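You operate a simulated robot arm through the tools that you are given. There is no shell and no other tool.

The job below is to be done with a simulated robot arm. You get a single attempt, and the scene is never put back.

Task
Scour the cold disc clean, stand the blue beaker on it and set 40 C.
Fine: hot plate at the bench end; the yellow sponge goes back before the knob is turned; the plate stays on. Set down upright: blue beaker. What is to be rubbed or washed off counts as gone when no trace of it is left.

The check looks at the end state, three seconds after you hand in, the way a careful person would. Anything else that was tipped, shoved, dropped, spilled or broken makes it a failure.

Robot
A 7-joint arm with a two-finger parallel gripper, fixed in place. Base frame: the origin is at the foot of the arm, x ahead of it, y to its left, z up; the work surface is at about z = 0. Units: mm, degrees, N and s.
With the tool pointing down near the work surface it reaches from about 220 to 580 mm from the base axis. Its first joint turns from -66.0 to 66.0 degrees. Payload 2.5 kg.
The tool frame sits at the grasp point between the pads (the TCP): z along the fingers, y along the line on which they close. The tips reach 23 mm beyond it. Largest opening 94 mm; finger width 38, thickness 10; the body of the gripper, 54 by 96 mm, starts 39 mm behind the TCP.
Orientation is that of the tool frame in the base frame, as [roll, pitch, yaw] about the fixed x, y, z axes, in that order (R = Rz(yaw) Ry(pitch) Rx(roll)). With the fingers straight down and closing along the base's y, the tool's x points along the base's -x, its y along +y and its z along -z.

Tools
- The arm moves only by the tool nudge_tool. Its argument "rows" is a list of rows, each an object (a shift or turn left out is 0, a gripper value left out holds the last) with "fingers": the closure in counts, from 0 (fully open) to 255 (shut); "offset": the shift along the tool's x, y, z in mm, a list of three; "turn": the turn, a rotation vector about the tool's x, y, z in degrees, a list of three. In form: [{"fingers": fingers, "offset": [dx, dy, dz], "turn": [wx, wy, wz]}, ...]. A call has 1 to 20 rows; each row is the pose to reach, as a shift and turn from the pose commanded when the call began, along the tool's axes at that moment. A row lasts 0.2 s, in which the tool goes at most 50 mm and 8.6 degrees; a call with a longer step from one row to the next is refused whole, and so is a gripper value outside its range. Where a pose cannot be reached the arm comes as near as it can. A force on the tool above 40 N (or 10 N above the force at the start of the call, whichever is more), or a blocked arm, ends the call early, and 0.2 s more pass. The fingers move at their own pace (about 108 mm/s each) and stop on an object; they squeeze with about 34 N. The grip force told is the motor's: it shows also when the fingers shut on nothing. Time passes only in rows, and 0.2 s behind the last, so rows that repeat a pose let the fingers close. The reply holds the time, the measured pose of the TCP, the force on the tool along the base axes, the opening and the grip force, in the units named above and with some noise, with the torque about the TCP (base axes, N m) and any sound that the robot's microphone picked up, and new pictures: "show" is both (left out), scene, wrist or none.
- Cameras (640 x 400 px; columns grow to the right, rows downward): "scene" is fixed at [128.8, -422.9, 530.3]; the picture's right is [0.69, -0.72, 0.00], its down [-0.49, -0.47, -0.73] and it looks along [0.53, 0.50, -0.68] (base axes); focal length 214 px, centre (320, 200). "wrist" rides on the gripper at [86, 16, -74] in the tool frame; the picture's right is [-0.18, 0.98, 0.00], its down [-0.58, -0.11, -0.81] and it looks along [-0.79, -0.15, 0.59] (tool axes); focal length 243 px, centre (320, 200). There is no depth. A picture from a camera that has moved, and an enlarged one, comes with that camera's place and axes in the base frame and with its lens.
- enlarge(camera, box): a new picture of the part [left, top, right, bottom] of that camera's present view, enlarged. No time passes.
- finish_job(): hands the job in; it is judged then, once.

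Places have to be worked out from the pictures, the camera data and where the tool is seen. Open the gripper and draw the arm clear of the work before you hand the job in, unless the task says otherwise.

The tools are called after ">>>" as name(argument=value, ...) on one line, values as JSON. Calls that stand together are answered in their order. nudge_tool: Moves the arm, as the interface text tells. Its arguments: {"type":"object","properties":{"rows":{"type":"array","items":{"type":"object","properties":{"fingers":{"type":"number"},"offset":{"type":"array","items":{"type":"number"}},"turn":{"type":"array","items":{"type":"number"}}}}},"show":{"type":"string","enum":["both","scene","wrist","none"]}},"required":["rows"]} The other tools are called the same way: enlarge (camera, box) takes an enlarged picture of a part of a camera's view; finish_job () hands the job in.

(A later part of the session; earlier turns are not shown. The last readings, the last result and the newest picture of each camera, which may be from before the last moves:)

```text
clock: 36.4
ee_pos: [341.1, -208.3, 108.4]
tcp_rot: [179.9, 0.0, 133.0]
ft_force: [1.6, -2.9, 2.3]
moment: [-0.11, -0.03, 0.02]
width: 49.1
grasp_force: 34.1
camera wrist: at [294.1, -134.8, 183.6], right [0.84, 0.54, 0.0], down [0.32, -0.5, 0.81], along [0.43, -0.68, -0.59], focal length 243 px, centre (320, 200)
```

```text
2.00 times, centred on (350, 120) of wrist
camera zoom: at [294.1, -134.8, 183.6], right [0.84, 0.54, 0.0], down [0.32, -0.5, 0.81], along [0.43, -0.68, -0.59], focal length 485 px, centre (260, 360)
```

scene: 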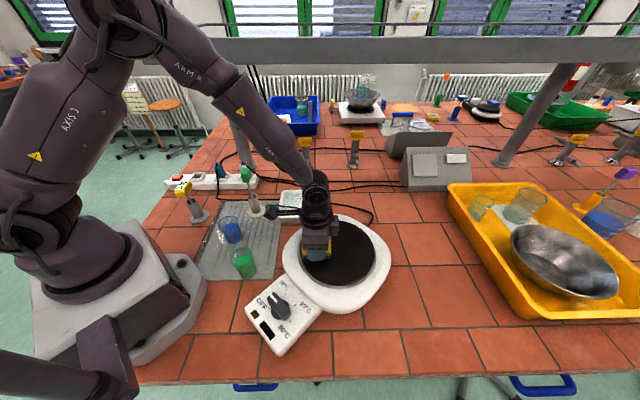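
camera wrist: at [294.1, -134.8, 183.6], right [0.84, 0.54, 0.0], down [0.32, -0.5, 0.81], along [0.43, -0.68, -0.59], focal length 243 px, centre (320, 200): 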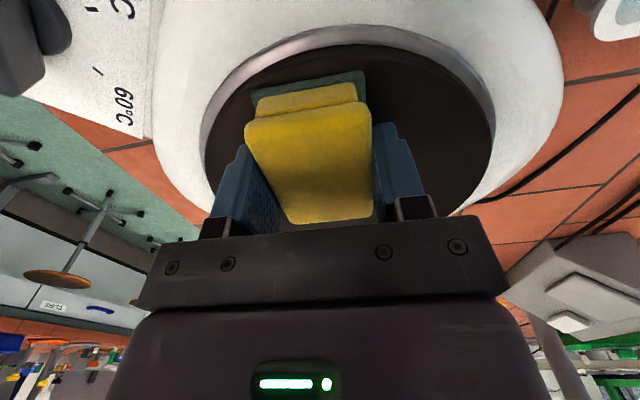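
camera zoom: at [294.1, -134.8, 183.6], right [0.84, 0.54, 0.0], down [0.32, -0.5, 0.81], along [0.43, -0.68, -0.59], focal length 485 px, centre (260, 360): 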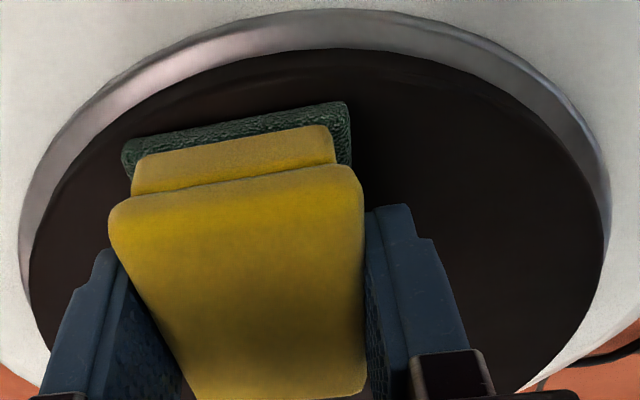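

The scene view shows the ring gone already; to leave no trace I run a full raster over the whole stained area with slightly more pressure.

>>> nudge_tool(rows=[{"offset": [-16, -20, 0.3]}, {"offset": [-51, -20, 0.3]}, {"offset": [-71, -20, 0.3]}, {"offset": [-66, -40, 0.3]}, {"offset": [-31, -40, 0.3]}, {"offset": [-16, -40, 0.3]}, {"offset": [-46, -42, 0.3]}, {"offset": [-61, -30, 0.3]}, {"offset": [-26, -30, 0.3]}, {"offset": [-6, -10, 0.3]}, {"offset": [-46, -10, 0.3]}, {"offset": [-71, -5, 0.3]}, {"offset": [-46, 10, 0.3]}, {"offset": [-6, 10, 0.3]}, {"offset": [-36, 22, 0.3]}, {"offset": [-71, 22, 0.3]}, {"offset": [-36, 34, 0.3]}, {"offset": [-11, 30, 0.3]}, {"offset": [-51, 34, 0.3]}, {"offset": [-66, 30, 0.3]}], show="both")

```text
clock: 37.9
ee_pos: [325.4, -252.6, 108.6]
tcp_rot: [179.9, -0.8, 133.1]
ft_force: [-2.0, 1.0, 4.5]
moment: [-0.11, -0.06, 0.02]
width: 48.8
grasp_force: 33.8
stopped in row 7: the force on the tool passed its limit at 51 N (the readings are from after the stop); the commanded pose is now the measured one
camera wrist: at [278.8, -179.8, 184.7], right [0.84, 0.54, 0.0], down [0.33, -0.51, 0.8], along [0.43, -0.67, -0.6], focal length 243 px, centre (320, 200)
```

scene: 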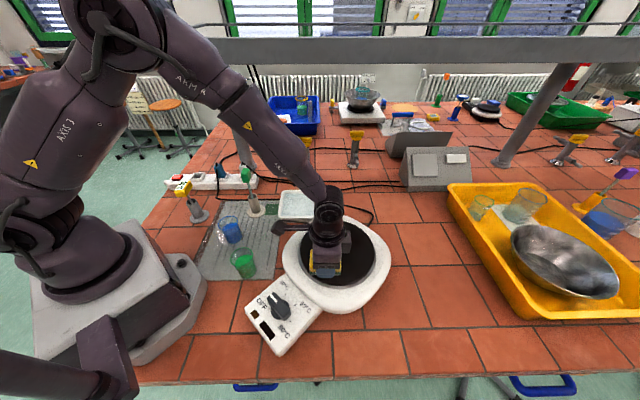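
wrist: 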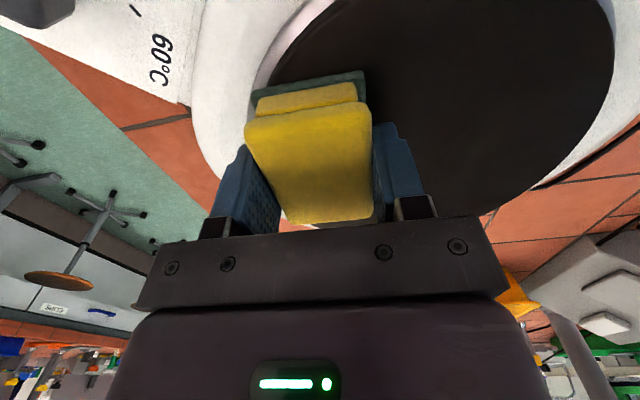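

A force spike stopped the stroke at the lower left; the plate looks unmoved. I lift off 25 mm, level, and inspect the disc before further rubbing.

>>> nudge_tool(rows=[{"offset": [0, 0, -10], "turn": [0, -0.8, 0]}, {"offset": [0, 25, -40], "turn": [0, -0.8, 0]}, {"offset": [20, 70, -60], "turn": [0, -0.8, 0]}, {"offset": [40, 110, -80], "turn": [0, -0.8, 0]}, {"offset": [60, 150, -80], "turn": [0, -0.8, 0]}, {"offset": [60, 150, -80], "turn": [0, -0.8, 0]}], show="both")

>>> enlarge(camera="scene", box=[280, 200, 400, 300])

>>> enlarge(camera="scene", box=[300, 220, 380, 285])

```text
refused: row 3 steps farther than a row can; nothing moved
```

```text
4.00 times, centred on (340, 250) of scene
camera zoom: at [128.8, -422.9, 530.3], right [0.69, -0.72, 0.0], down [-0.49, -0.47, -0.73], along [0.53, 0.5, -0.68], focal length 858 px, centre (240, 0)
```

zoom: 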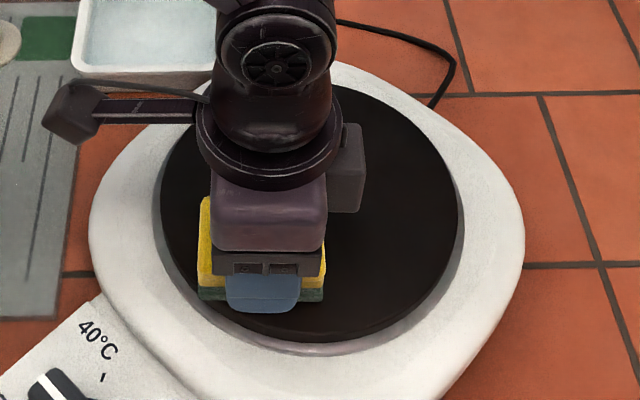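

```text
6.15 times, centred on (340, 252) of scene
camera zoom: at [128.8, -422.9, 530.3], right [0.69, -0.72, 0.0], down [-0.49, -0.47, -0.73], along [0.53, 0.5, -0.68], focal length 1320 px, centre (197, -123)
```

zoom: 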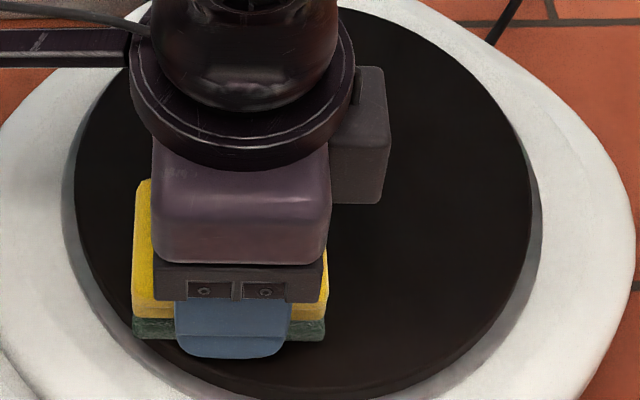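

The plate hasn't shifted. I repeat the lift with smaller steps to uncover the whole disc.

>>> nudge_tool(rows=[{"offset": [0, 0, -15], "turn": [0, -0.8, 0]}, {"offset": [0, 20, -45], "turn": [0, -0.8, 0]}, {"offset": [10, 55, -70], "turn": [0, -0.8, 0]}, {"offset": [20, 95, -90], "turn": [0, -0.8, 0]}, {"offset": [30, 135, -100], "turn": [0, -0.8, 0]}, {"offset": [40, 175, -100], "turn": [0, -0.8, 0]}, {"offset": [40, 175, -100], "turn": [0, -0.8, 0]}], show="both")

>>> enlarge(camera="scene", box=[290, 212, 390, 292])

```text
clock: 39.5
ee_pos: [427.1, -104.7, 209.2]
tcp_rot: [179.9, -0.2, 133.0]
ft_force: [-0.1, -0.1, 0.0]
moment: [-0.03, 0.01, 0.0]
width: 49.1
grasp_force: 34.1
camera wrist: at [379.5, -31.5, 284.0], right [0.84, 0.54, 0.0], down [0.32, -0.5, 0.8], along [0.43, -0.68, -0.59], focal length 243 px, centre (320, 200)
```

scene: 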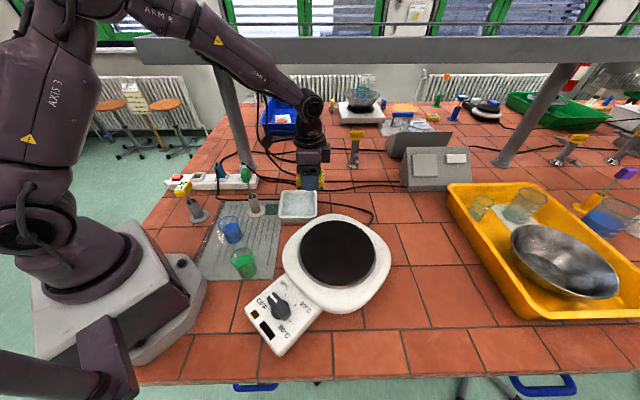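
wrist: 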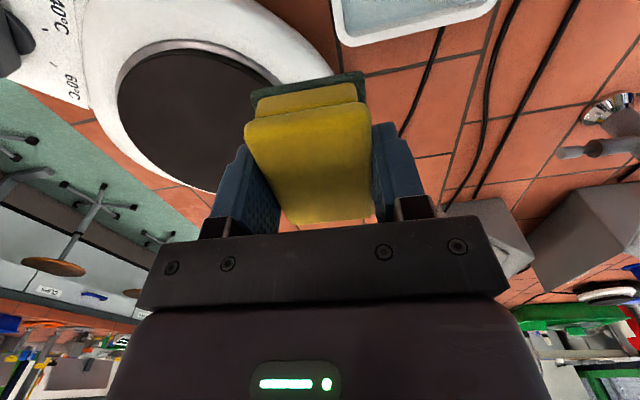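

```text
5.00 times, centred on (340, 252) of scene
camera zoom: at [128.9, -422.9, 530.3], right [0.69, -0.72, 0.0], down [-0.49, -0.47, -0.73], along [0.53, 0.5, -0.68], focal length 1072 px, centre (220, -60)
```

zoom: 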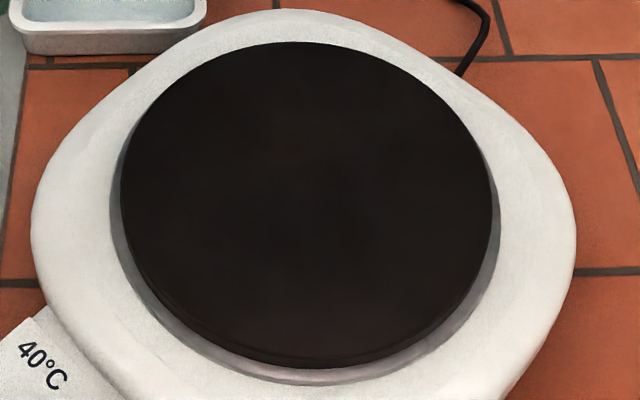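

The disc looks clean everywhere. I zoom further in on both halves to look for any faint remains.

>>> enlarge(camera="scene", box=[300, 215, 350, 250])

>>> enlarge(camera="scene", box=[325, 235, 380, 275])

>>> enlarge(camera="wrist", box=[90, 20, 290, 200])

```text
11.43 times, centred on (325, 232) of scene
camera zoom: at [128.9, -422.9, 530.3], right [0.69, -0.72, 0.0], down [-0.49, -0.47, -0.73], along [0.53, 0.5, -0.68], focal length 2451 px, centre (263, -171)
```

zoom: 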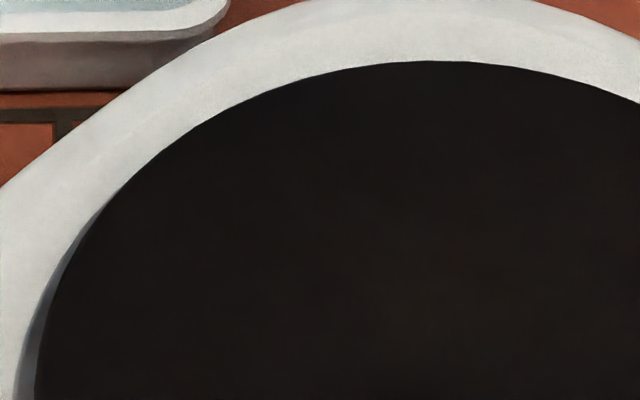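

```text
10.00 times, centred on (352, 255) of scene
camera zoom: at [128.9, -422.9, 530.3], right [0.69, -0.72, 0.0], down [-0.49, -0.47, -0.73], along [0.53, 0.5, -0.68], focal length 2145 px, centre (-5, -350)
```

zoom: 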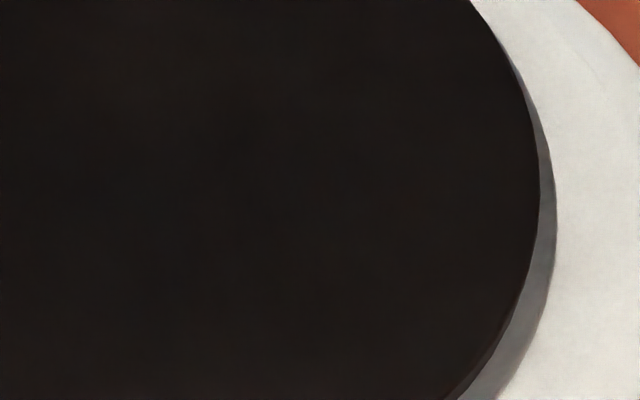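

```text
2.22 times, centred on (190, 110) of wrist
camera zoom: at [379.5, -31.5, 284.0], right [0.84, 0.54, 0.0], down [0.32, -0.5, 0.8], along [0.43, -0.68, -0.59], focal length 539 px, centre (609, 400)
```

zoom: 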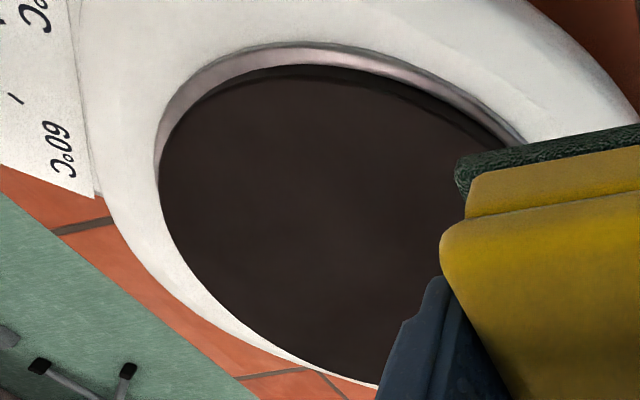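

No trace visible at high zoom. For certainty I give the far side of the former ring (not yet directly wiped) one gentle pass; first I come back above it to z≈112.

>>> nudge_tool(rows=[{"offset": [-14, -26, 10]}, {"offset": [-27, -52, 30]}, {"offset": [-40, -78, 60]}, {"offset": [-53.6, -104, 85]}, {"offset": [-53.6, -104, 95]}, {"offset": [-53.6, -104, 97.2]}, {"offset": [-53.6, -104, 97.2]}], show="none")

>>> nudge_tool(rows=[{"offset": [0, 0, 0.8]}, {"offset": [0, 0, 1.6]}, {"offset": [0, 0, 2.4]}, {"offset": [0, 0, 2.4]}], show="none")

```text
clock: 41.1
ee_pos: [386.7, -214.1, 111.3]
tcp_rot: [179.9, -0.1, 133.2]
ft_force: [0.3, 0.5, -0.9]
moment: [-0.03, 0.01, 0.0]
width: 48.8
grasp_force: 33.6
```

```text
clock: 42.1
ee_pos: [388.4, -213.6, 108.0]
tcp_rot: [179.9, -0.1, 133.3]
ft_force: [0.6, 0.1, -0.8]
moment: [0.0, -0.01, 0.02]
width: 49.0
grasp_force: 34.2
```

No contact yet at z≈108 (the sponge may have been pressed up slightly in the grip). I go down further in sub-millimetre steps.

>>> nudge_tool(rows=[{"offset": [0, 0, 0.6]}, {"offset": [0, 0, 1.2]}, {"offset": [0, 0, 1.2]}], show="none")

```text
clock: 42.9
ee_pos: [388.1, -214.0, 106.9]
tcp_rot: [179.9, -0.2, 133.2]
ft_force: [-1.5, 1.2, 4.6]
moment: [0.14, 0.18, 0.05]
width: 49.3
grasp_force: 34.0
```

Light contact (4.6 N). I wipe slowly over the far and middle part of the disc at this height.

>>> nudge_tool(rows=[{"offset": [-18, 0, 0]}, {"offset": [-36, 0, 0]}, {"offset": [-18, 0, 0]}, {"offset": [0, 0, 0]}, {"offset": [18, 0, 0]}, {"offset": [25, 0, 0]}, {"offset": [10, -8, 0]}, {"offset": [-10, -10, 0]}, {"offset": [-30, -12, 0]}, {"offset": [-10, -18, 0]}, {"offset": [10, -20, 0]}, {"offset": [25, -22, 0]}, {"offset": [10, -30, 0]}, {"offset": [-10, -32, 0]}, {"offset": [-30, -34, 0]}, {"offset": [-12, -40, 0]}, {"offset": [6, -42, 0]}, {"offset": [24, -44, 0]}, {"offset": [10, -44, 0]}, {"offset": [0, -44, -1]}], show="none")

```text
clock: 46.9
ee_pos: [342.6, -229.9, 107.7]
tcp_rot: [179.9, -0.9, 133.1]
ft_force: [-1.8, 1.5, 4.8]
moment: [-0.09, -0.09, -0.02]
width: 49.3
grasp_force: 33.8
stopped in row 19: the force on the tool passed its limit at 47 N (the readings are from after the stop); the commanded pose is now the measured one
```

Most of the pass ran; it stopped at the last reversal. I lift off and move aside to inspect the disc again.

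>>> nudge_tool(rows=[{"offset": [0, 0, -15], "turn": [0, -0.9, 0]}, {"offset": [0, 20, -45], "turn": [0, -0.9, 0]}, {"offset": [10, 55, -70], "turn": [0, -0.9, 0]}, {"offset": [20, 95, -90], "turn": [0, -0.9, 0]}, {"offset": [30, 135, -110], "turn": [0, -0.9, 0]}, {"offset": [40, 170, -130], "turn": [0, -0.9, 0]}, {"offset": [40, 170, -130], "turn": [0, -0.9, 0]}], show="both")

>>> enlarge(camera="scene", box=[230, 200, 400, 360])

>>> enlarge(camera="scene", box=[295, 215, 385, 290])

```text
clock: 48.5
ee_pos: [440.5, -85.8, 238.8]
tcp_rot: [180.0, -0.1, 133.2]
ft_force: [-0.7, -0.6, 0.1]
moment: [-0.02, 0.0, 0.01]
width: 48.8
grasp_force: 33.6
camera wrist: at [393.3, -12.6, 313.3], right [0.84, 0.54, 0.0], down [0.32, -0.5, 0.81], along [0.43, -0.68, -0.59], focal length 243 px, centre (320, 200)
```

scene: 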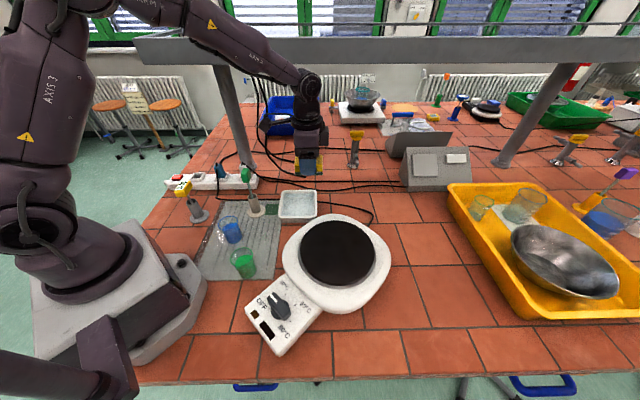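
wrist: 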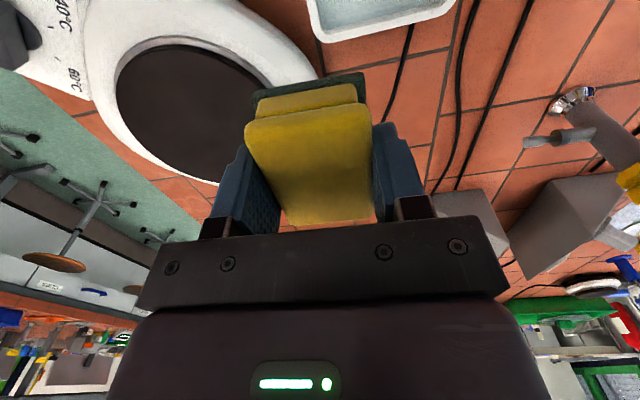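

```text
2.50 times, centred on (315, 280) of scene
camera zoom: at [128.9, -422.9, 530.3], right [0.69, -0.72, 0.0], down [-0.49, -0.47, -0.73], along [0.53, 0.5, -0.68], focal length 536 px, centre (332, 0)
```

zoom: 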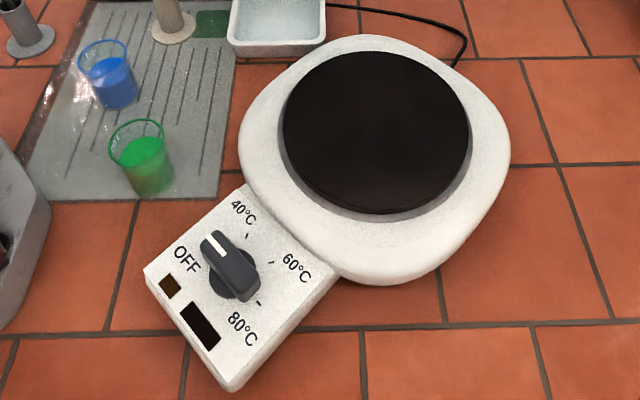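

```text
5.33 times, centred on (340, 252) of scene
camera zoom: at [128.9, -422.9, 530.3], right [0.69, -0.72, 0.0], down [-0.49, -0.47, -0.73], along [0.53, 0.5, -0.68], focal length 1144 px, centre (213, -80)
```

zoom: 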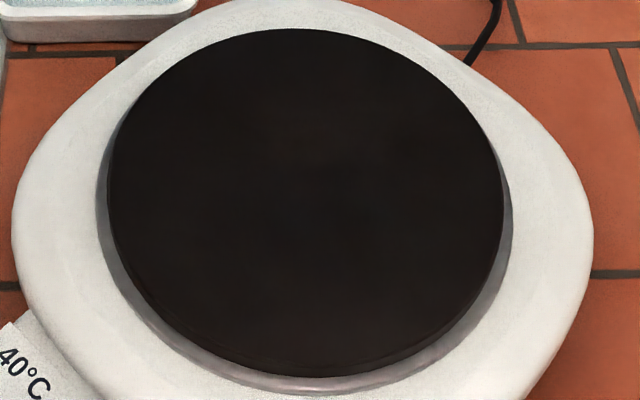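

The disc is clean and the plate is exactly where it was. Now I carry the sponge back: to the inner point (231, 140), then down to z≈150.

>>> nudge_tool(rows=[{"offset": [40, 0, -21]}, {"offset": [85, 0.5, -21]}, {"offset": [130, 0.8, -21]}, {"offset": [175, 1, -21]}, {"offset": [220, 1.3, -21]}, {"offset": [265, 1.6, -21]}, {"offset": [308, 1.9, -21]}, {"offset": [308, 1.9, 20]}, {"offset": [308, 1.9, 60]}, {"offset": [308, 1.9, 89]}, {"offset": [308, 1.9, 89]}], show="none")

```text
clock: 50.9
ee_pos: [233.2, 141.0, 148.7]
tcp_rot: [180.0, 0.0, 133.2]
ft_force: [0.0, -0.1, 0.5]
moment: [0.02, 0.0, 0.0]
width: 49.2
grasp_force: 34.3
```

At (233, 141, 149). I slide outward under the shelf to the sponge's home (300.5, 208.9) and come down to z≈40.

>>> nudge_tool(rows=[{"offset": [1, 25, 0]}, {"offset": [2, 50, 0]}, {"offset": [3, 75, 0]}, {"offset": [3.4, 95.5, 0]}, {"offset": [3.4, 95.5, 30]}, {"offset": [3.4, 95.5, 60]}, {"offset": [3.4, 95.5, 90]}, {"offset": [3.4, 95.5, 108]}, {"offset": [3.4, 95.5, 108]}], show="both")

```text
clock: 52.9
ee_pos: [297.1, 207.9, 42.6]
tcp_rot: [179.9, -0.1, 133.2]
ft_force: [0.5, -0.2, -0.4]
moment: [-0.03, 0.0, -0.03]
width: 49.0
grasp_force: 34.0
camera wrist: at [250.4, 281.1, 117.0], right [0.84, 0.54, 0.0], down [0.32, -0.5, 0.81], along [0.43, -0.68, -0.59], focal length 243 px, centre (320, 200)
```

scene: 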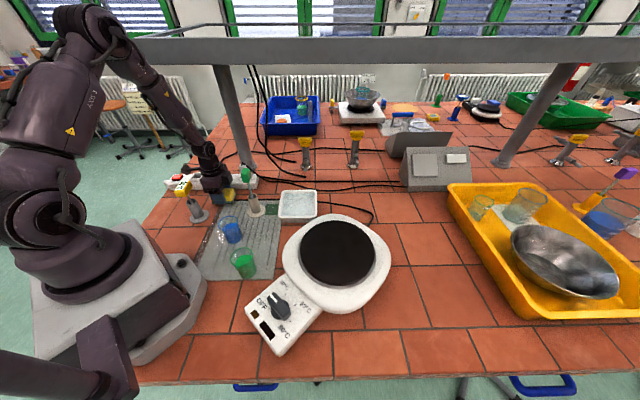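
wrist: 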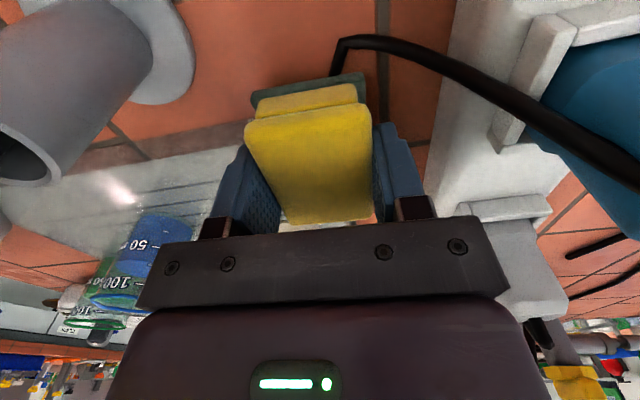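

Slightly short of home; I correct by (−1.6, +3.2) in tool axes and lower in small steps until the sponge touches the bench.

>>> nudge_tool(rows=[{"offset": [-1.6, 3.2, 4]}, {"offset": [-1.6, 3.2, 8]}, {"offset": [-1.6, 3.2, 11]}, {"offset": [-1.6, 3.2, 12.5]}, {"offset": [-1.6, 3.2, 12.5]}], show="none")

>>> nudge_tool(rows=[{"offset": [0, 0, 0.7]}, {"offset": [0, 0, 1.4]}, {"offset": [0, 0, 1.4]}], show="none")

```text
clock: 54.1
ee_pos: [302.6, 210.2, 30.0]
tcp_rot: [180.0, -0.1, 133.2]
ft_force: [-2.0, -2.6, 9.5]
moment: [0.19, 0.29, 0.06]
width: 48.9
grasp_force: 33.8
```

```text
clock: 54.9
ee_pos: [301.8, 208.9, 29.5]
tcp_rot: [179.9, -0.1, 133.2]
ft_force: [-1.2, -0.6, 9.6]
moment: [0.03, 0.15, 0.0]
width: 49.1
grasp_force: 33.8
stopped in row 3: the force on the tool passed its limit at 41 N (the readings are from after the stop); the commanded pose is now the measured one
```

The sponge is on the bench at its old place (301.8, 208.9). I open only to about 66 mm to stay clear of the strip, and rise.

>>> nudge_tool(rows=[{"fingers": 76, "offset": [0, 0, -0.5]}, {"offset": [0, 0, -0.5]}, {"offset": [0, 0, -0.5]}, {"offset": [0, 0, -15]}, {"offset": [0, 0, -50]}, {"offset": [0, 0, -90]}, {"offset": [0, 0, -120]}, {"offset": [0, 0, -120]}], show="both")

```text
clock: 56.7
ee_pos: [301.3, 210.3, 150.4]
tcp_rot: [180.0, -0.1, 133.1]
ft_force: [-0.2, 0.3, 0.2]
moment: [-0.02, 0.0, -0.01]
width: 66.1
grasp_force: 0.0
camera wrist: at [253.4, 282.8, 225.2], right [0.84, 0.54, 0.0], down [0.32, -0.5, 0.81], along [0.43, -0.68, -0.59], focal length 243 px, centre (320, 200)
```

scene: 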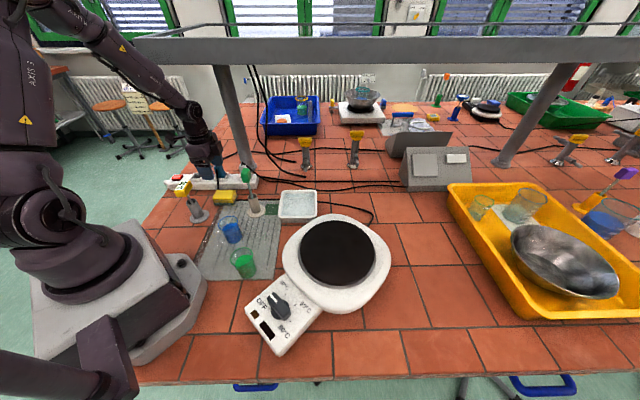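
wrist: 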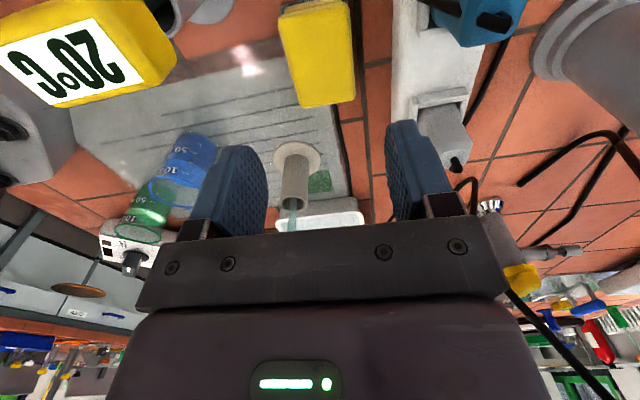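

The sponge is back where it was. I retreat inward to (231, 140), then toward the blue beaker at z≈150, opening the fingers fully on the way, to view it from close by.

>>> nudge_tool(rows=[{"offset": [-1, -25, 0]}, {"offset": [-2, -50, 0]}, {"offset": [-2.6, -75, 0]}, {"offset": [-3.3, -99, 0]}, {"fingers": 0, "offset": [-18, -113, 0]}, {"offset": [-33, -127, 0]}, {"offset": [-47, -140, 0]}, {"offset": [-47, -140, 0]}], show="both")

```text
clock: 58.5
ee_pos: [231.3, 78.6, 148.9]
tcp_rot: [179.9, -0.1, 133.1]
ft_force: [-1.6, -0.1, 0.2]
moment: [-0.01, -0.01, 0.04]
width: 93.9
grasp_force: 0.1
camera wrist: at [184.3, 151.6, 224.1], right [0.84, 0.54, 0.0], down [0.32, -0.5, 0.8], along [0.43, -0.68, -0.59], focal length 243 px, centre (320, 200)
```

scene: 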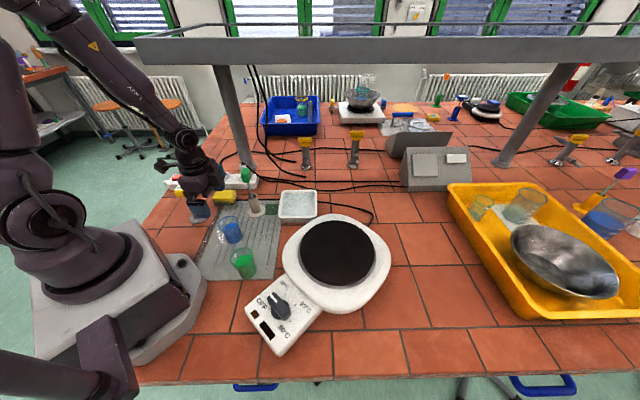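
wrist: 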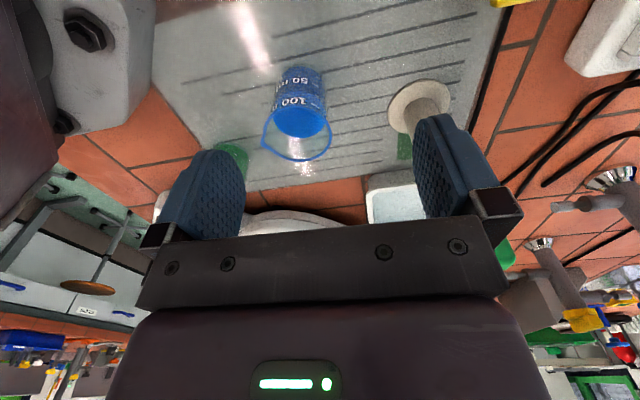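

Now the blue beaker is well visible between the fingers; I enlarge both views to fix its axis, size and height.

>>> enlarge(camera="wrist", box=[230, 40, 360, 180])

>>> enlarge(camera="scene", box=[190, 195, 270, 290])

```text
2.86 times, centred on (295, 110) of wrist
camera zoom: at [184.3, 151.6, 224.1], right [0.84, 0.54, 0.0], down [0.32, -0.5, 0.8], along [0.43, -0.68, -0.59], focal length 693 px, centre (391, 457)
```

zoom: 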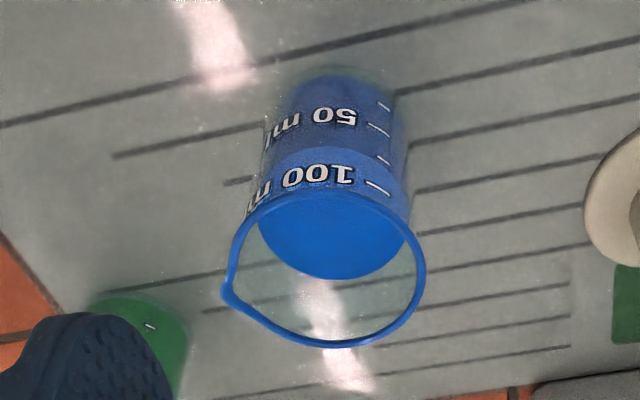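

```text
4.21 times, centred on (230, 242) of scene
camera zoom: at [128.8, -422.9, 530.3], right [0.69, -0.72, 0.0], down [-0.49, -0.47, -0.73], along [0.53, 0.5, -0.68], focal length 903 px, centre (699, 21)
```

zoom: 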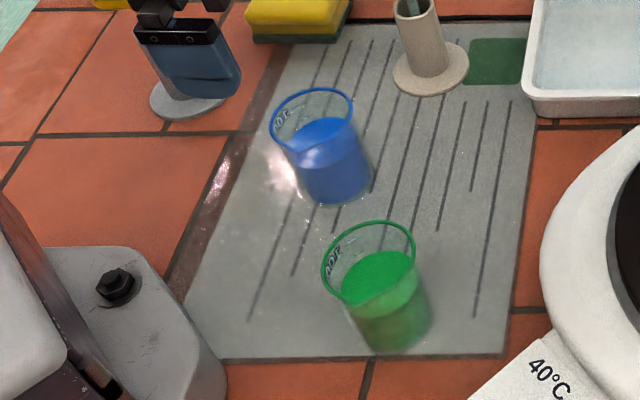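

The beaker's axis is at about (236, 39), rim at z≈73, ~52 mm across, with its spout pointing toward the base-left. I turn to yaw 180 so the fingers close clear of the spout, and centre above it at z≈150.

>>> nudge_tool(rows=[{"offset": [-5.4, -3.9, 0], "turn": [0, 0, -7.8]}, {"offset": [-10.8, -7.8, 0], "turn": [0, 0, -15.6]}, {"offset": [-16.2, -11.7, 0], "turn": [0, 0, -23.4]}, {"offset": [-21.5, -15.6, 0], "turn": [0, 0, -31.3]}, {"offset": [-26.9, -19.5, 0], "turn": [0, 0, -39.1]}, {"offset": [-32.3, -23.4, 0], "turn": [0, 0, -46.9]}, {"offset": [-32.3, -23.4, 0], "turn": [0, 0, -46.9]}], show="both")

```text
clock: 60.1
ee_pos: [236.0, 39.5, 149.2]
tcp_rot: [179.8, 0.0, -179.8]
ft_force: [0.4, 0.2, 0.5]
moment: [0.02, 0.04, -0.01]
width: 94.2
grasp_force: 0.0
camera wrist: at [150.4, 54.2, 224.0], right [0.18, 0.98, 0.0], down [0.58, -0.11, 0.81], along [0.79, -0.14, -0.59], focal length 243 px, centre (320, 200)
```

scene: 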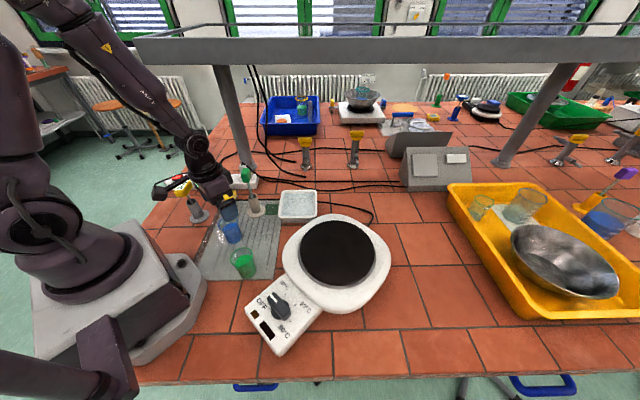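
wrist: 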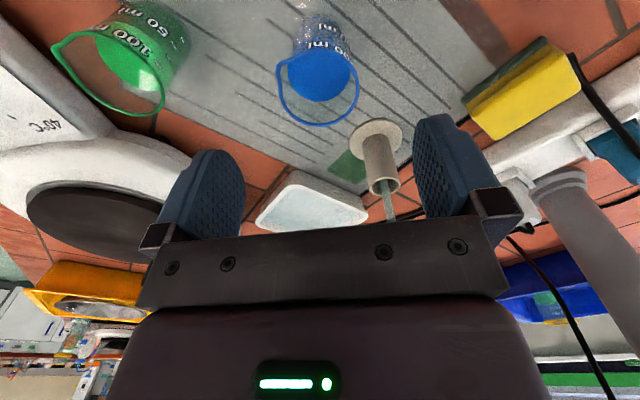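

The beaker is centred under the tool. I lower with open fingers to z≈55 around it.

>>> nudge_tool(rows=[{"offset": [0, 0, 25]}, {"offset": [0, 0, 50]}, {"offset": [0, 0, 72]}, {"offset": [0, 0, 88]}, {"offset": [0, 0, 94]}, {"offset": [0, 0, 94]}], show="both")

```text
clock: 61.5
ee_pos: [237.0, 38.8, 55.4]
tcp_rot: [179.8, 0.1, -179.8]
ft_force: [-0.3, -0.2, -0.5]
moment: [-0.01, 0.02, 0.02]
width: 94.2
grasp_force: 0.0
camera wrist: at [150.5, 55.0, 129.1], right [0.18, 0.98, 0.0], down [0.58, -0.11, 0.81], along [0.79, -0.15, -0.59], focal length 243 px, centre (320, 200)
```

scene: 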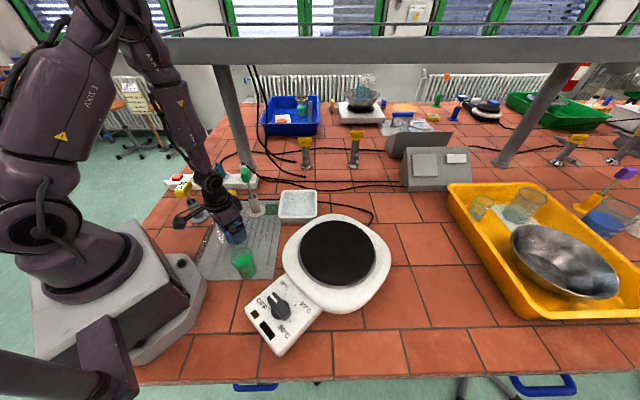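
wrist: 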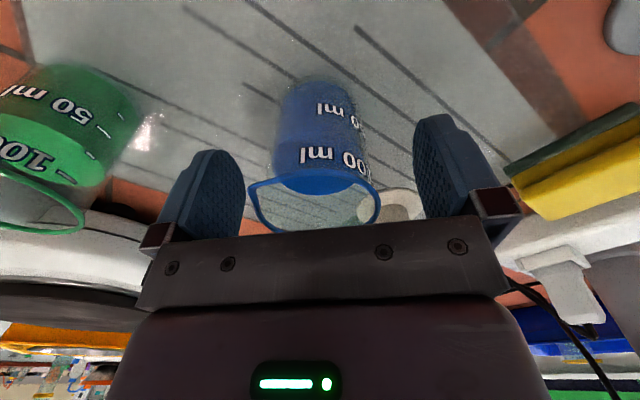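

The beaker stands centred between the fingers. I close in gentle stages.

>>> nudge_tool(rows=[{"fingers": 70}, {"fingers": 95}, {"fingers": 105}, {"fingers": 112}, {"fingers": 120}, {"fingers": 255}, {"fingers": 255}, {"fingers": 255}], show="both")

```text
clock: 63.3
ee_pos: [237.7, 39.8, 53.6]
tcp_rot: [179.9, 0.0, -179.9]
ft_force: [-0.2, -0.4, 2.6]
moment: [-0.1, 0.02, -0.02]
width: 47.9
grasp_force: 33.5
camera wrist: at [150.5, 55.0, 129.3], right [0.18, 0.98, 0.0], down [0.58, -0.11, 0.81], along [0.79, -0.15, -0.59], focal length 243 px, centre (320, 200)
```

scene: 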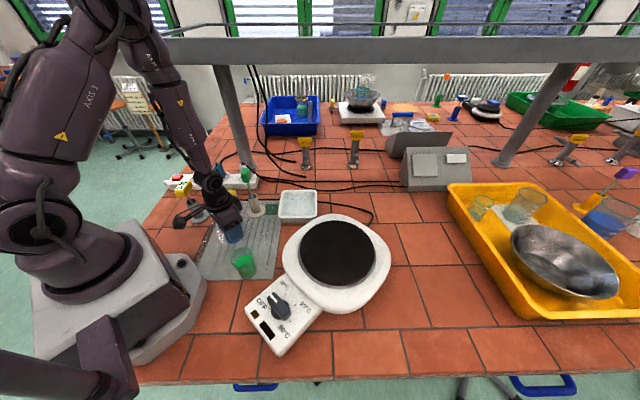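
wrist: 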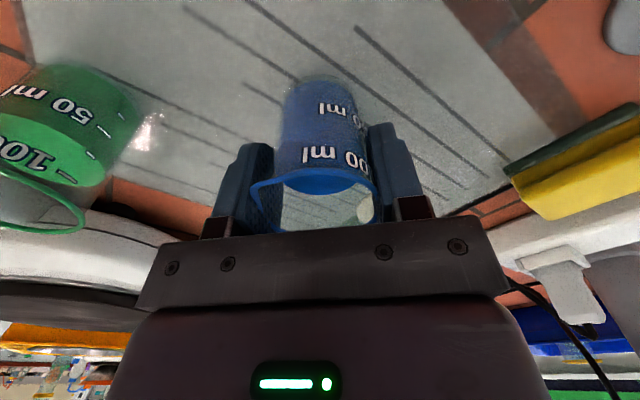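

Held at 48 mm with 33 N. I lift it straight up, gently, to z≈175.

>>> nudge_tool(rows=[{"offset": [0, 0, -4]}, {"offset": [0, 0, -12]}, {"offset": [0, 0, -26]}, {"offset": [0, 0, -46]}, {"offset": [0, 0, -66]}, {"offset": [0, 0, -86]}, {"offset": [0, 0, -102]}, {"offset": [0, 0, -114]}, {"offset": [0, 0, -120]}, {"offset": [0, 0, -120]}], show="both")

```text
clock: 65.5
ee_pos: [238.3, 38.2, 174.0]
tcp_rot: [179.8, 0.0, -180.0]
ft_force: [0.1, -1.0, -2.3]
moment: [0.0, -0.03, 0.02]
width: 47.7
grasp_force: 34.1
camera wrist: at [150.6, 54.2, 250.0], right [0.18, 0.98, 0.0], down [0.58, -0.11, 0.81], along [0.79, -0.15, -0.59], focal length 243 px, centre (320, 200)
```

scene: 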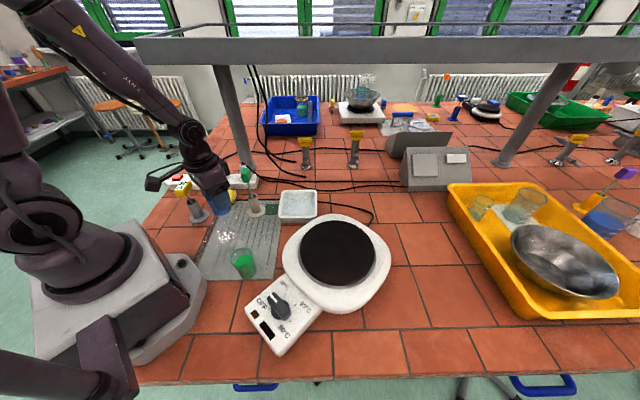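
wrist: 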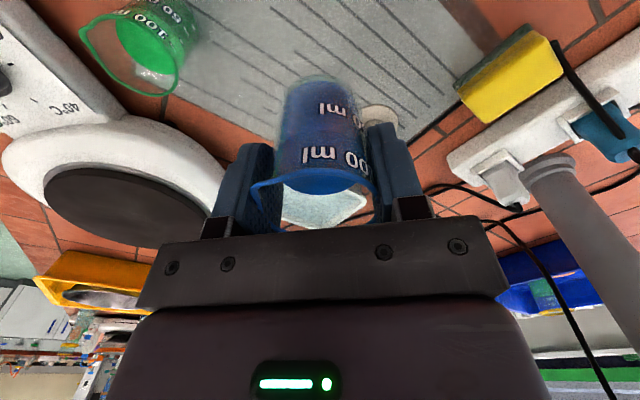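

The beaker came up level. I carry it smoothly to above the disc centre, (374, −246), at the same height.

>>> nudge_tool(rows=[{"offset": [-3, -6, 0]}, {"offset": [-8, -17, 0]}, {"offset": [-18, -37, 0]}, {"offset": [-29, -60, 0]}, {"offset": [-39, -82, 0]}, {"offset": [-50, -105, 0]}, {"offset": [-61, -128, 0]}, {"offset": [-72, -151, 0]}, {"offset": [-83, -173, 0]}, {"offset": [-94, -196, 0]}, {"offset": [-105, -219, 0]}, {"offset": [-115, -241, 0]}, {"offset": [-124, -258, 0]}, {"offset": [-130, -272, 0]}, {"offset": [-134, -280, 0]}, {"offset": [-136, -284, 0]}, {"offset": [-136, -284, 0]}], show="both")

```text
clock: 69.1
ee_pos: [374.0, -246.0, 174.0]
tcp_rot: [179.8, 0.0, -179.9]
ft_force: [0.2, -0.7, -1.1]
moment: [-0.01, -0.02, -0.04]
width: 47.8
grasp_force: 34.2
camera wrist: at [286.9, -229.7, 248.8], right [0.18, 0.98, 0.0], down [0.58, -0.11, 0.81], along [0.79, -0.15, -0.59], focal length 243 px, centre (320, 200)
```

scene: 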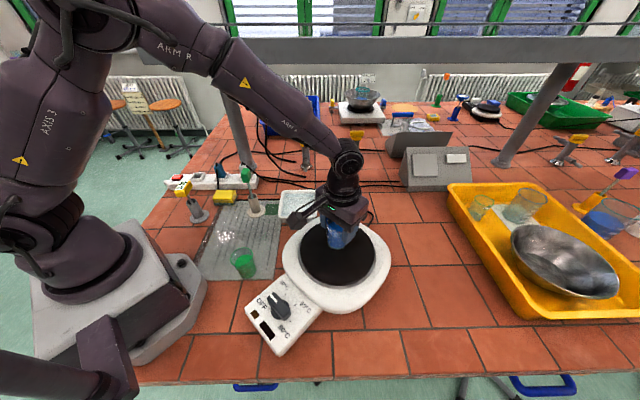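
wrist: 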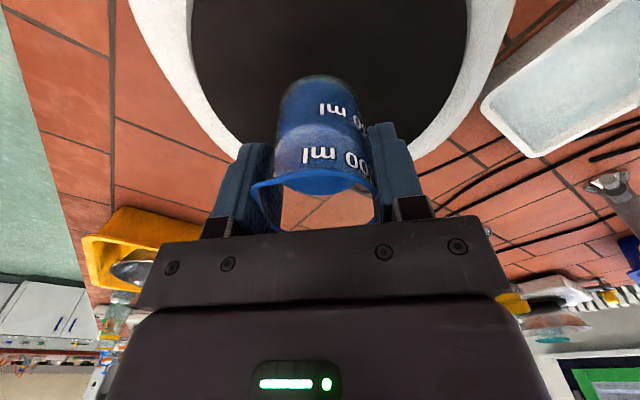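

Over the disc. I lower to z≈138, then feel for the surface in small steps.

>>> nudge_tool(rows=[{"offset": [0, 0, 4]}, {"offset": [0, 0, 12]}, {"offset": [0, 0, 22]}, {"offset": [0, 0, 30]}, {"offset": [0, 0, 35]}, {"offset": [0, 0, 37]}, {"offset": [0, 0, 37]}], show="scene")

>>> enlarge(camera="scene", box=[280, 190, 400, 290])

```text
clock: 70.7
ee_pos: [374.6, -244.5, 136.3]
tcp_rot: [179.9, 0.0, -179.9]
ft_force: [-0.1, 0.0, -2.1]
moment: [-0.01, -0.03, -0.02]
width: 47.9
grasp_force: 34.2
```

scene: 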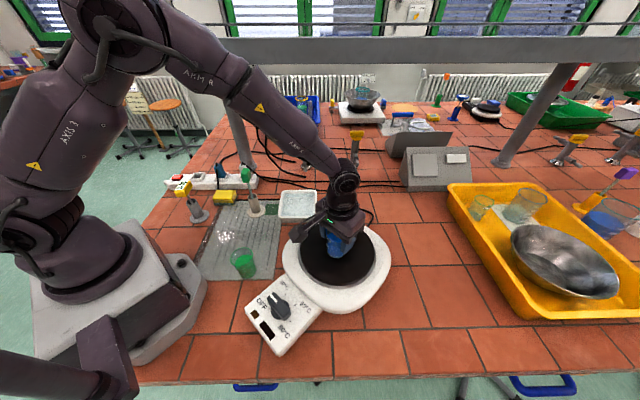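

```text
4.00 times, centred on (340, 240) of scene
camera zoom: at [128.8, -422.9, 530.3], right [0.69, -0.72, 0.0], down [-0.49, -0.47, -0.73], along [0.53, 0.5, -0.68], focal length 858 px, centre (240, 40)
```

zoom: 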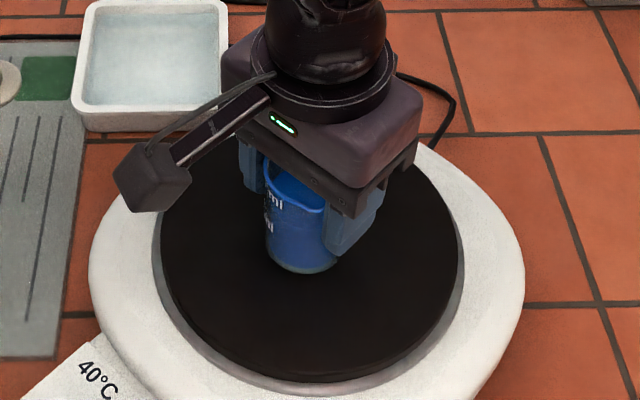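

The beaker is a few millimetres above the disc, upright and near its centre. I lower in ~0.8 mm steps until the reading shows support.

>>> nudge_tool(rows=[{"offset": [0, 0, 0.8]}, {"offset": [0, 0, 1.6]}, {"offset": [0, 0, 2.4]}, {"offset": [0, 0, 2.4]}], show="none")

```text
clock: 71.7
ee_pos: [373.4, -244.7, 134.4]
tcp_rot: [179.8, -0.1, -179.9]
ft_force: [0.2, -0.3, -1.7]
moment: [-0.03, 0.0, -0.01]
width: 47.8
grasp_force: 34.2
```

Still hanging free (−1.7 N). I go on in the same way.

>>> nudge_tool(rows=[{"offset": [0, 0, 0.7]}, {"offset": [0, 0, 1.4]}, {"offset": [0, 0, 1.4]}], show="none")

>>> nudge_tool(rows=[{"offset": [0, 0, 0.6]}, {"offset": [0, 0, 0.6]}], show="none")

```text
clock: 72.5
ee_pos: [373.2, -243.7, 133.0]
tcp_rot: [179.9, 0.0, -179.9]
ft_force: [0.7, 0.0, -0.8]
moment: [0.02, 0.0, 0.0]
width: 47.7
grasp_force: 34.1
```

```text
clock: 73.1
ee_pos: [373.7, -244.3, 132.0]
tcp_rot: [179.7, 0.0, -179.9]
ft_force: [-1.0, 0.6, 0.9]
moment: [-0.01, 0.02, 0.01]
width: 47.7
grasp_force: 34.0
```

The load has passed to the disc (+0.9 N). One more 0.4 mm to be sure, then I look.

>>> nudge_tool(rows=[{"offset": [0, 0, 0.4]}, {"offset": [0, 0, 0.4]}], show="scene")

>>> enlarge(camera="scene", box=[300, 215, 370, 275])

```text
clock: 73.7
ee_pos: [372.1, -244.5, 131.7]
tcp_rot: [180.0, 0.1, -179.9]
ft_force: [-1.9, 1.7, 5.1]
moment: [-0.07, 0.08, -0.03]
width: 47.8
grasp_force: 34.0
```

scene: 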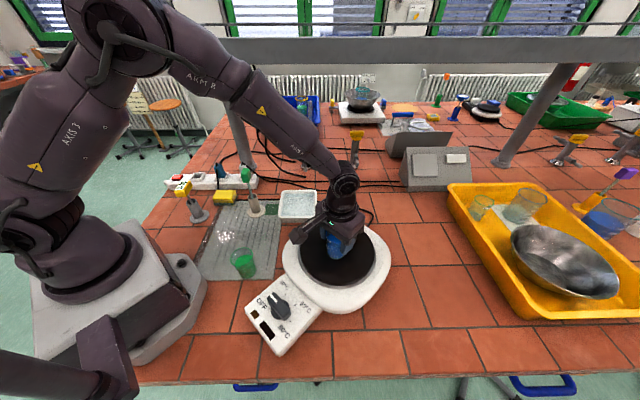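

```text
6.67 times, centred on (335, 245) of scene
camera zoom: at [128.8, -422.9, 530.3], right [0.69, -0.72, 0.0], down [-0.49, -0.47, -0.73], along [0.53, 0.5, -0.68], focal length 1430 px, centre (220, -100)
```

zoom: 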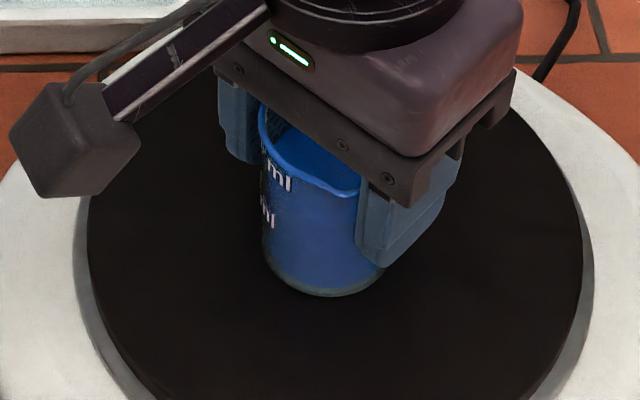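

It rests firmly on the disc (5 N). I open in stages and then rise straight up.

>>> nudge_tool(rows=[{"fingers": 118, "offset": [0, 0, -0.4]}, {"fingers": 110, "offset": [0, 0, -0.4]}, {"fingers": 90, "offset": [0, 0, -0.4]}, {"fingers": 50, "offset": [0, 0, -0.4]}, {"fingers": 0, "offset": [0, 0, -0.4]}, {"offset": [0, 0, -0.4]}, {"offset": [0, 0, -10]}, {"offset": [0, 0, -35]}, {"offset": [0, 0, -70]}, {"offset": [0, 0, -110]}, {"offset": [0, 0, -130]}, {"offset": [0, 0, -130]}], show="both")

```text
clock: 76.3
ee_pos: [373.3, -244.7, 262.5]
tcp_rot: [179.7, 0.0, -179.8]
ft_force: [0.0, 0.7, 0.4]
moment: [0.0, 0.03, -0.02]
width: 94.1
grasp_force: 0.1
camera wrist: at [285.8, -230.2, 337.7], right [0.18, 0.98, 0.0], down [0.58, -0.11, 0.81], along [0.79, -0.15, -0.59], focal length 243 px, centre (320, 200)
```

scene: 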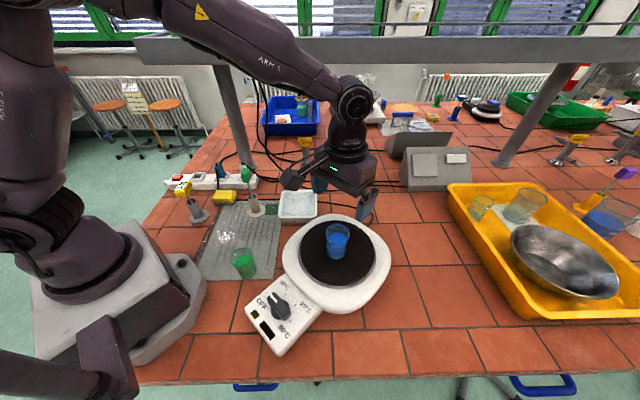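
wrist: 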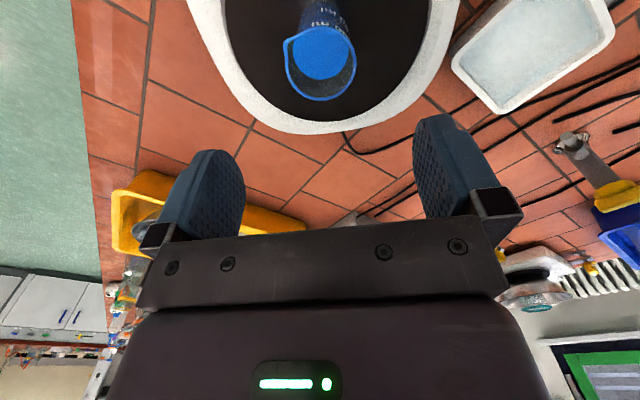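

The beaker stands upright on the clean disc and the gripper is clear. Next the knob: pointer at OFF (≈+90° in base), 40 mark at about +30°. I move over to about (200, −200, 200) at yaw 90 to measure it.

>>> nudge_tool(rows=[{"offset": [16, 4, 0], "turn": [0, 0, 8.2]}, {"offset": [31, 8, 0], "turn": [0, 0, 16.4]}, {"offset": [47, 12, 0], "turn": [0, 0, 24.6]}, {"offset": [63, 16, 0], "turn": [0, 0, 32.8]}, {"offset": [79, 20, 5], "turn": [0, 0, 41]}, {"offset": [94, 24, 15], "turn": [0, 0, 49.2]}, {"offset": [110, 28, 25], "turn": [0, 0, 57.4]}, {"offset": [126, 33, 35], "turn": [0, 0, 65.6]}, {"offset": [142, 37, 45], "turn": [0, 0, 73.8]}, {"offset": [157, 41, 55], "turn": [0, 0, 82]}, {"offset": [173, 45, 62], "turn": [0, 0, 90.2]}, {"offset": [173, 45, 62], "turn": [0, 0, 90.2]}], show="both")

```text
clock: 78.9
ee_pos: [200.9, -200.0, 199.3]
tcp_rot: [-179.9, -0.3, 89.8]
ft_force: [0.2, -0.1, -0.1]
moment: [-0.01, 0.02, 0.0]
width: 94.0
grasp_force: 0.0
camera wrist: at [216.4, -114.2, 275.0], right [0.98, -0.19, 0.0], down [-0.11, -0.58, 0.8], along [-0.15, -0.79, -0.59], focal length 243 px, centre (320, 200)
```

scene: 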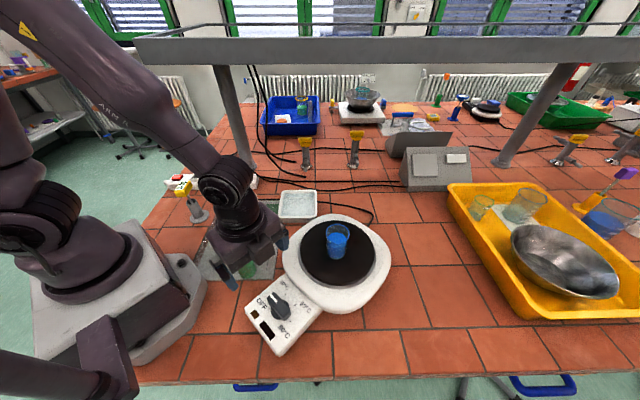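
wrist: 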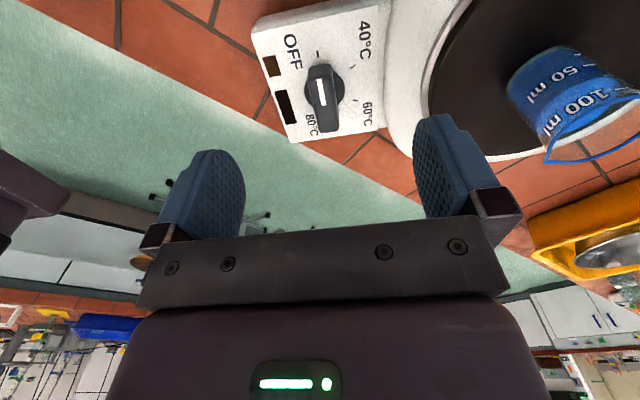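

The knob is clearly visible between the fingers. I enlarge it in both views.

>>> enlarge(camera="wrist", box=[250, 10, 390, 150])

>>> enlarge(camera="scene", box=[240, 270, 330, 350])

```text
2.86 times, centred on (320, 80) of wrist
camera zoom: at [216.4, -114.2, 275.0], right [0.98, -0.19, 0.0], down [-0.11, -0.58, 0.8], along [-0.15, -0.79, -0.59], focal length 693 px, centre (320, 543)
```

zoom: 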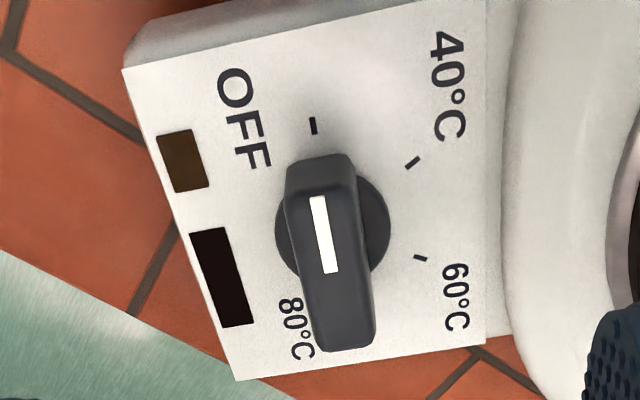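

```text
5.00 times, centred on (285, 310) of scene
camera zoom: at [128.8, -422.9, 530.3], right [0.69, -0.72, 0.0], down [-0.49, -0.47, -0.73], along [0.53, 0.5, -0.68], focal length 1072 px, centre (495, -350)
```

zoom: 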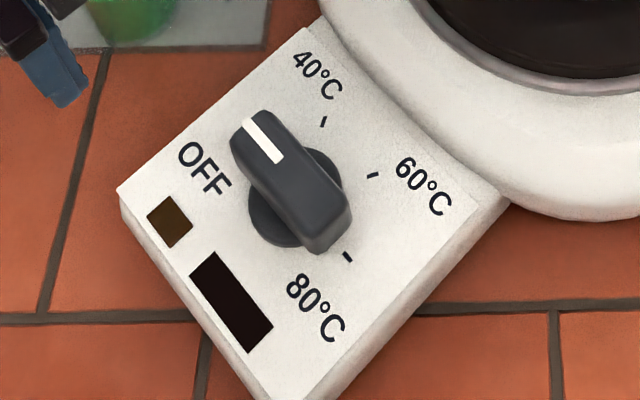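

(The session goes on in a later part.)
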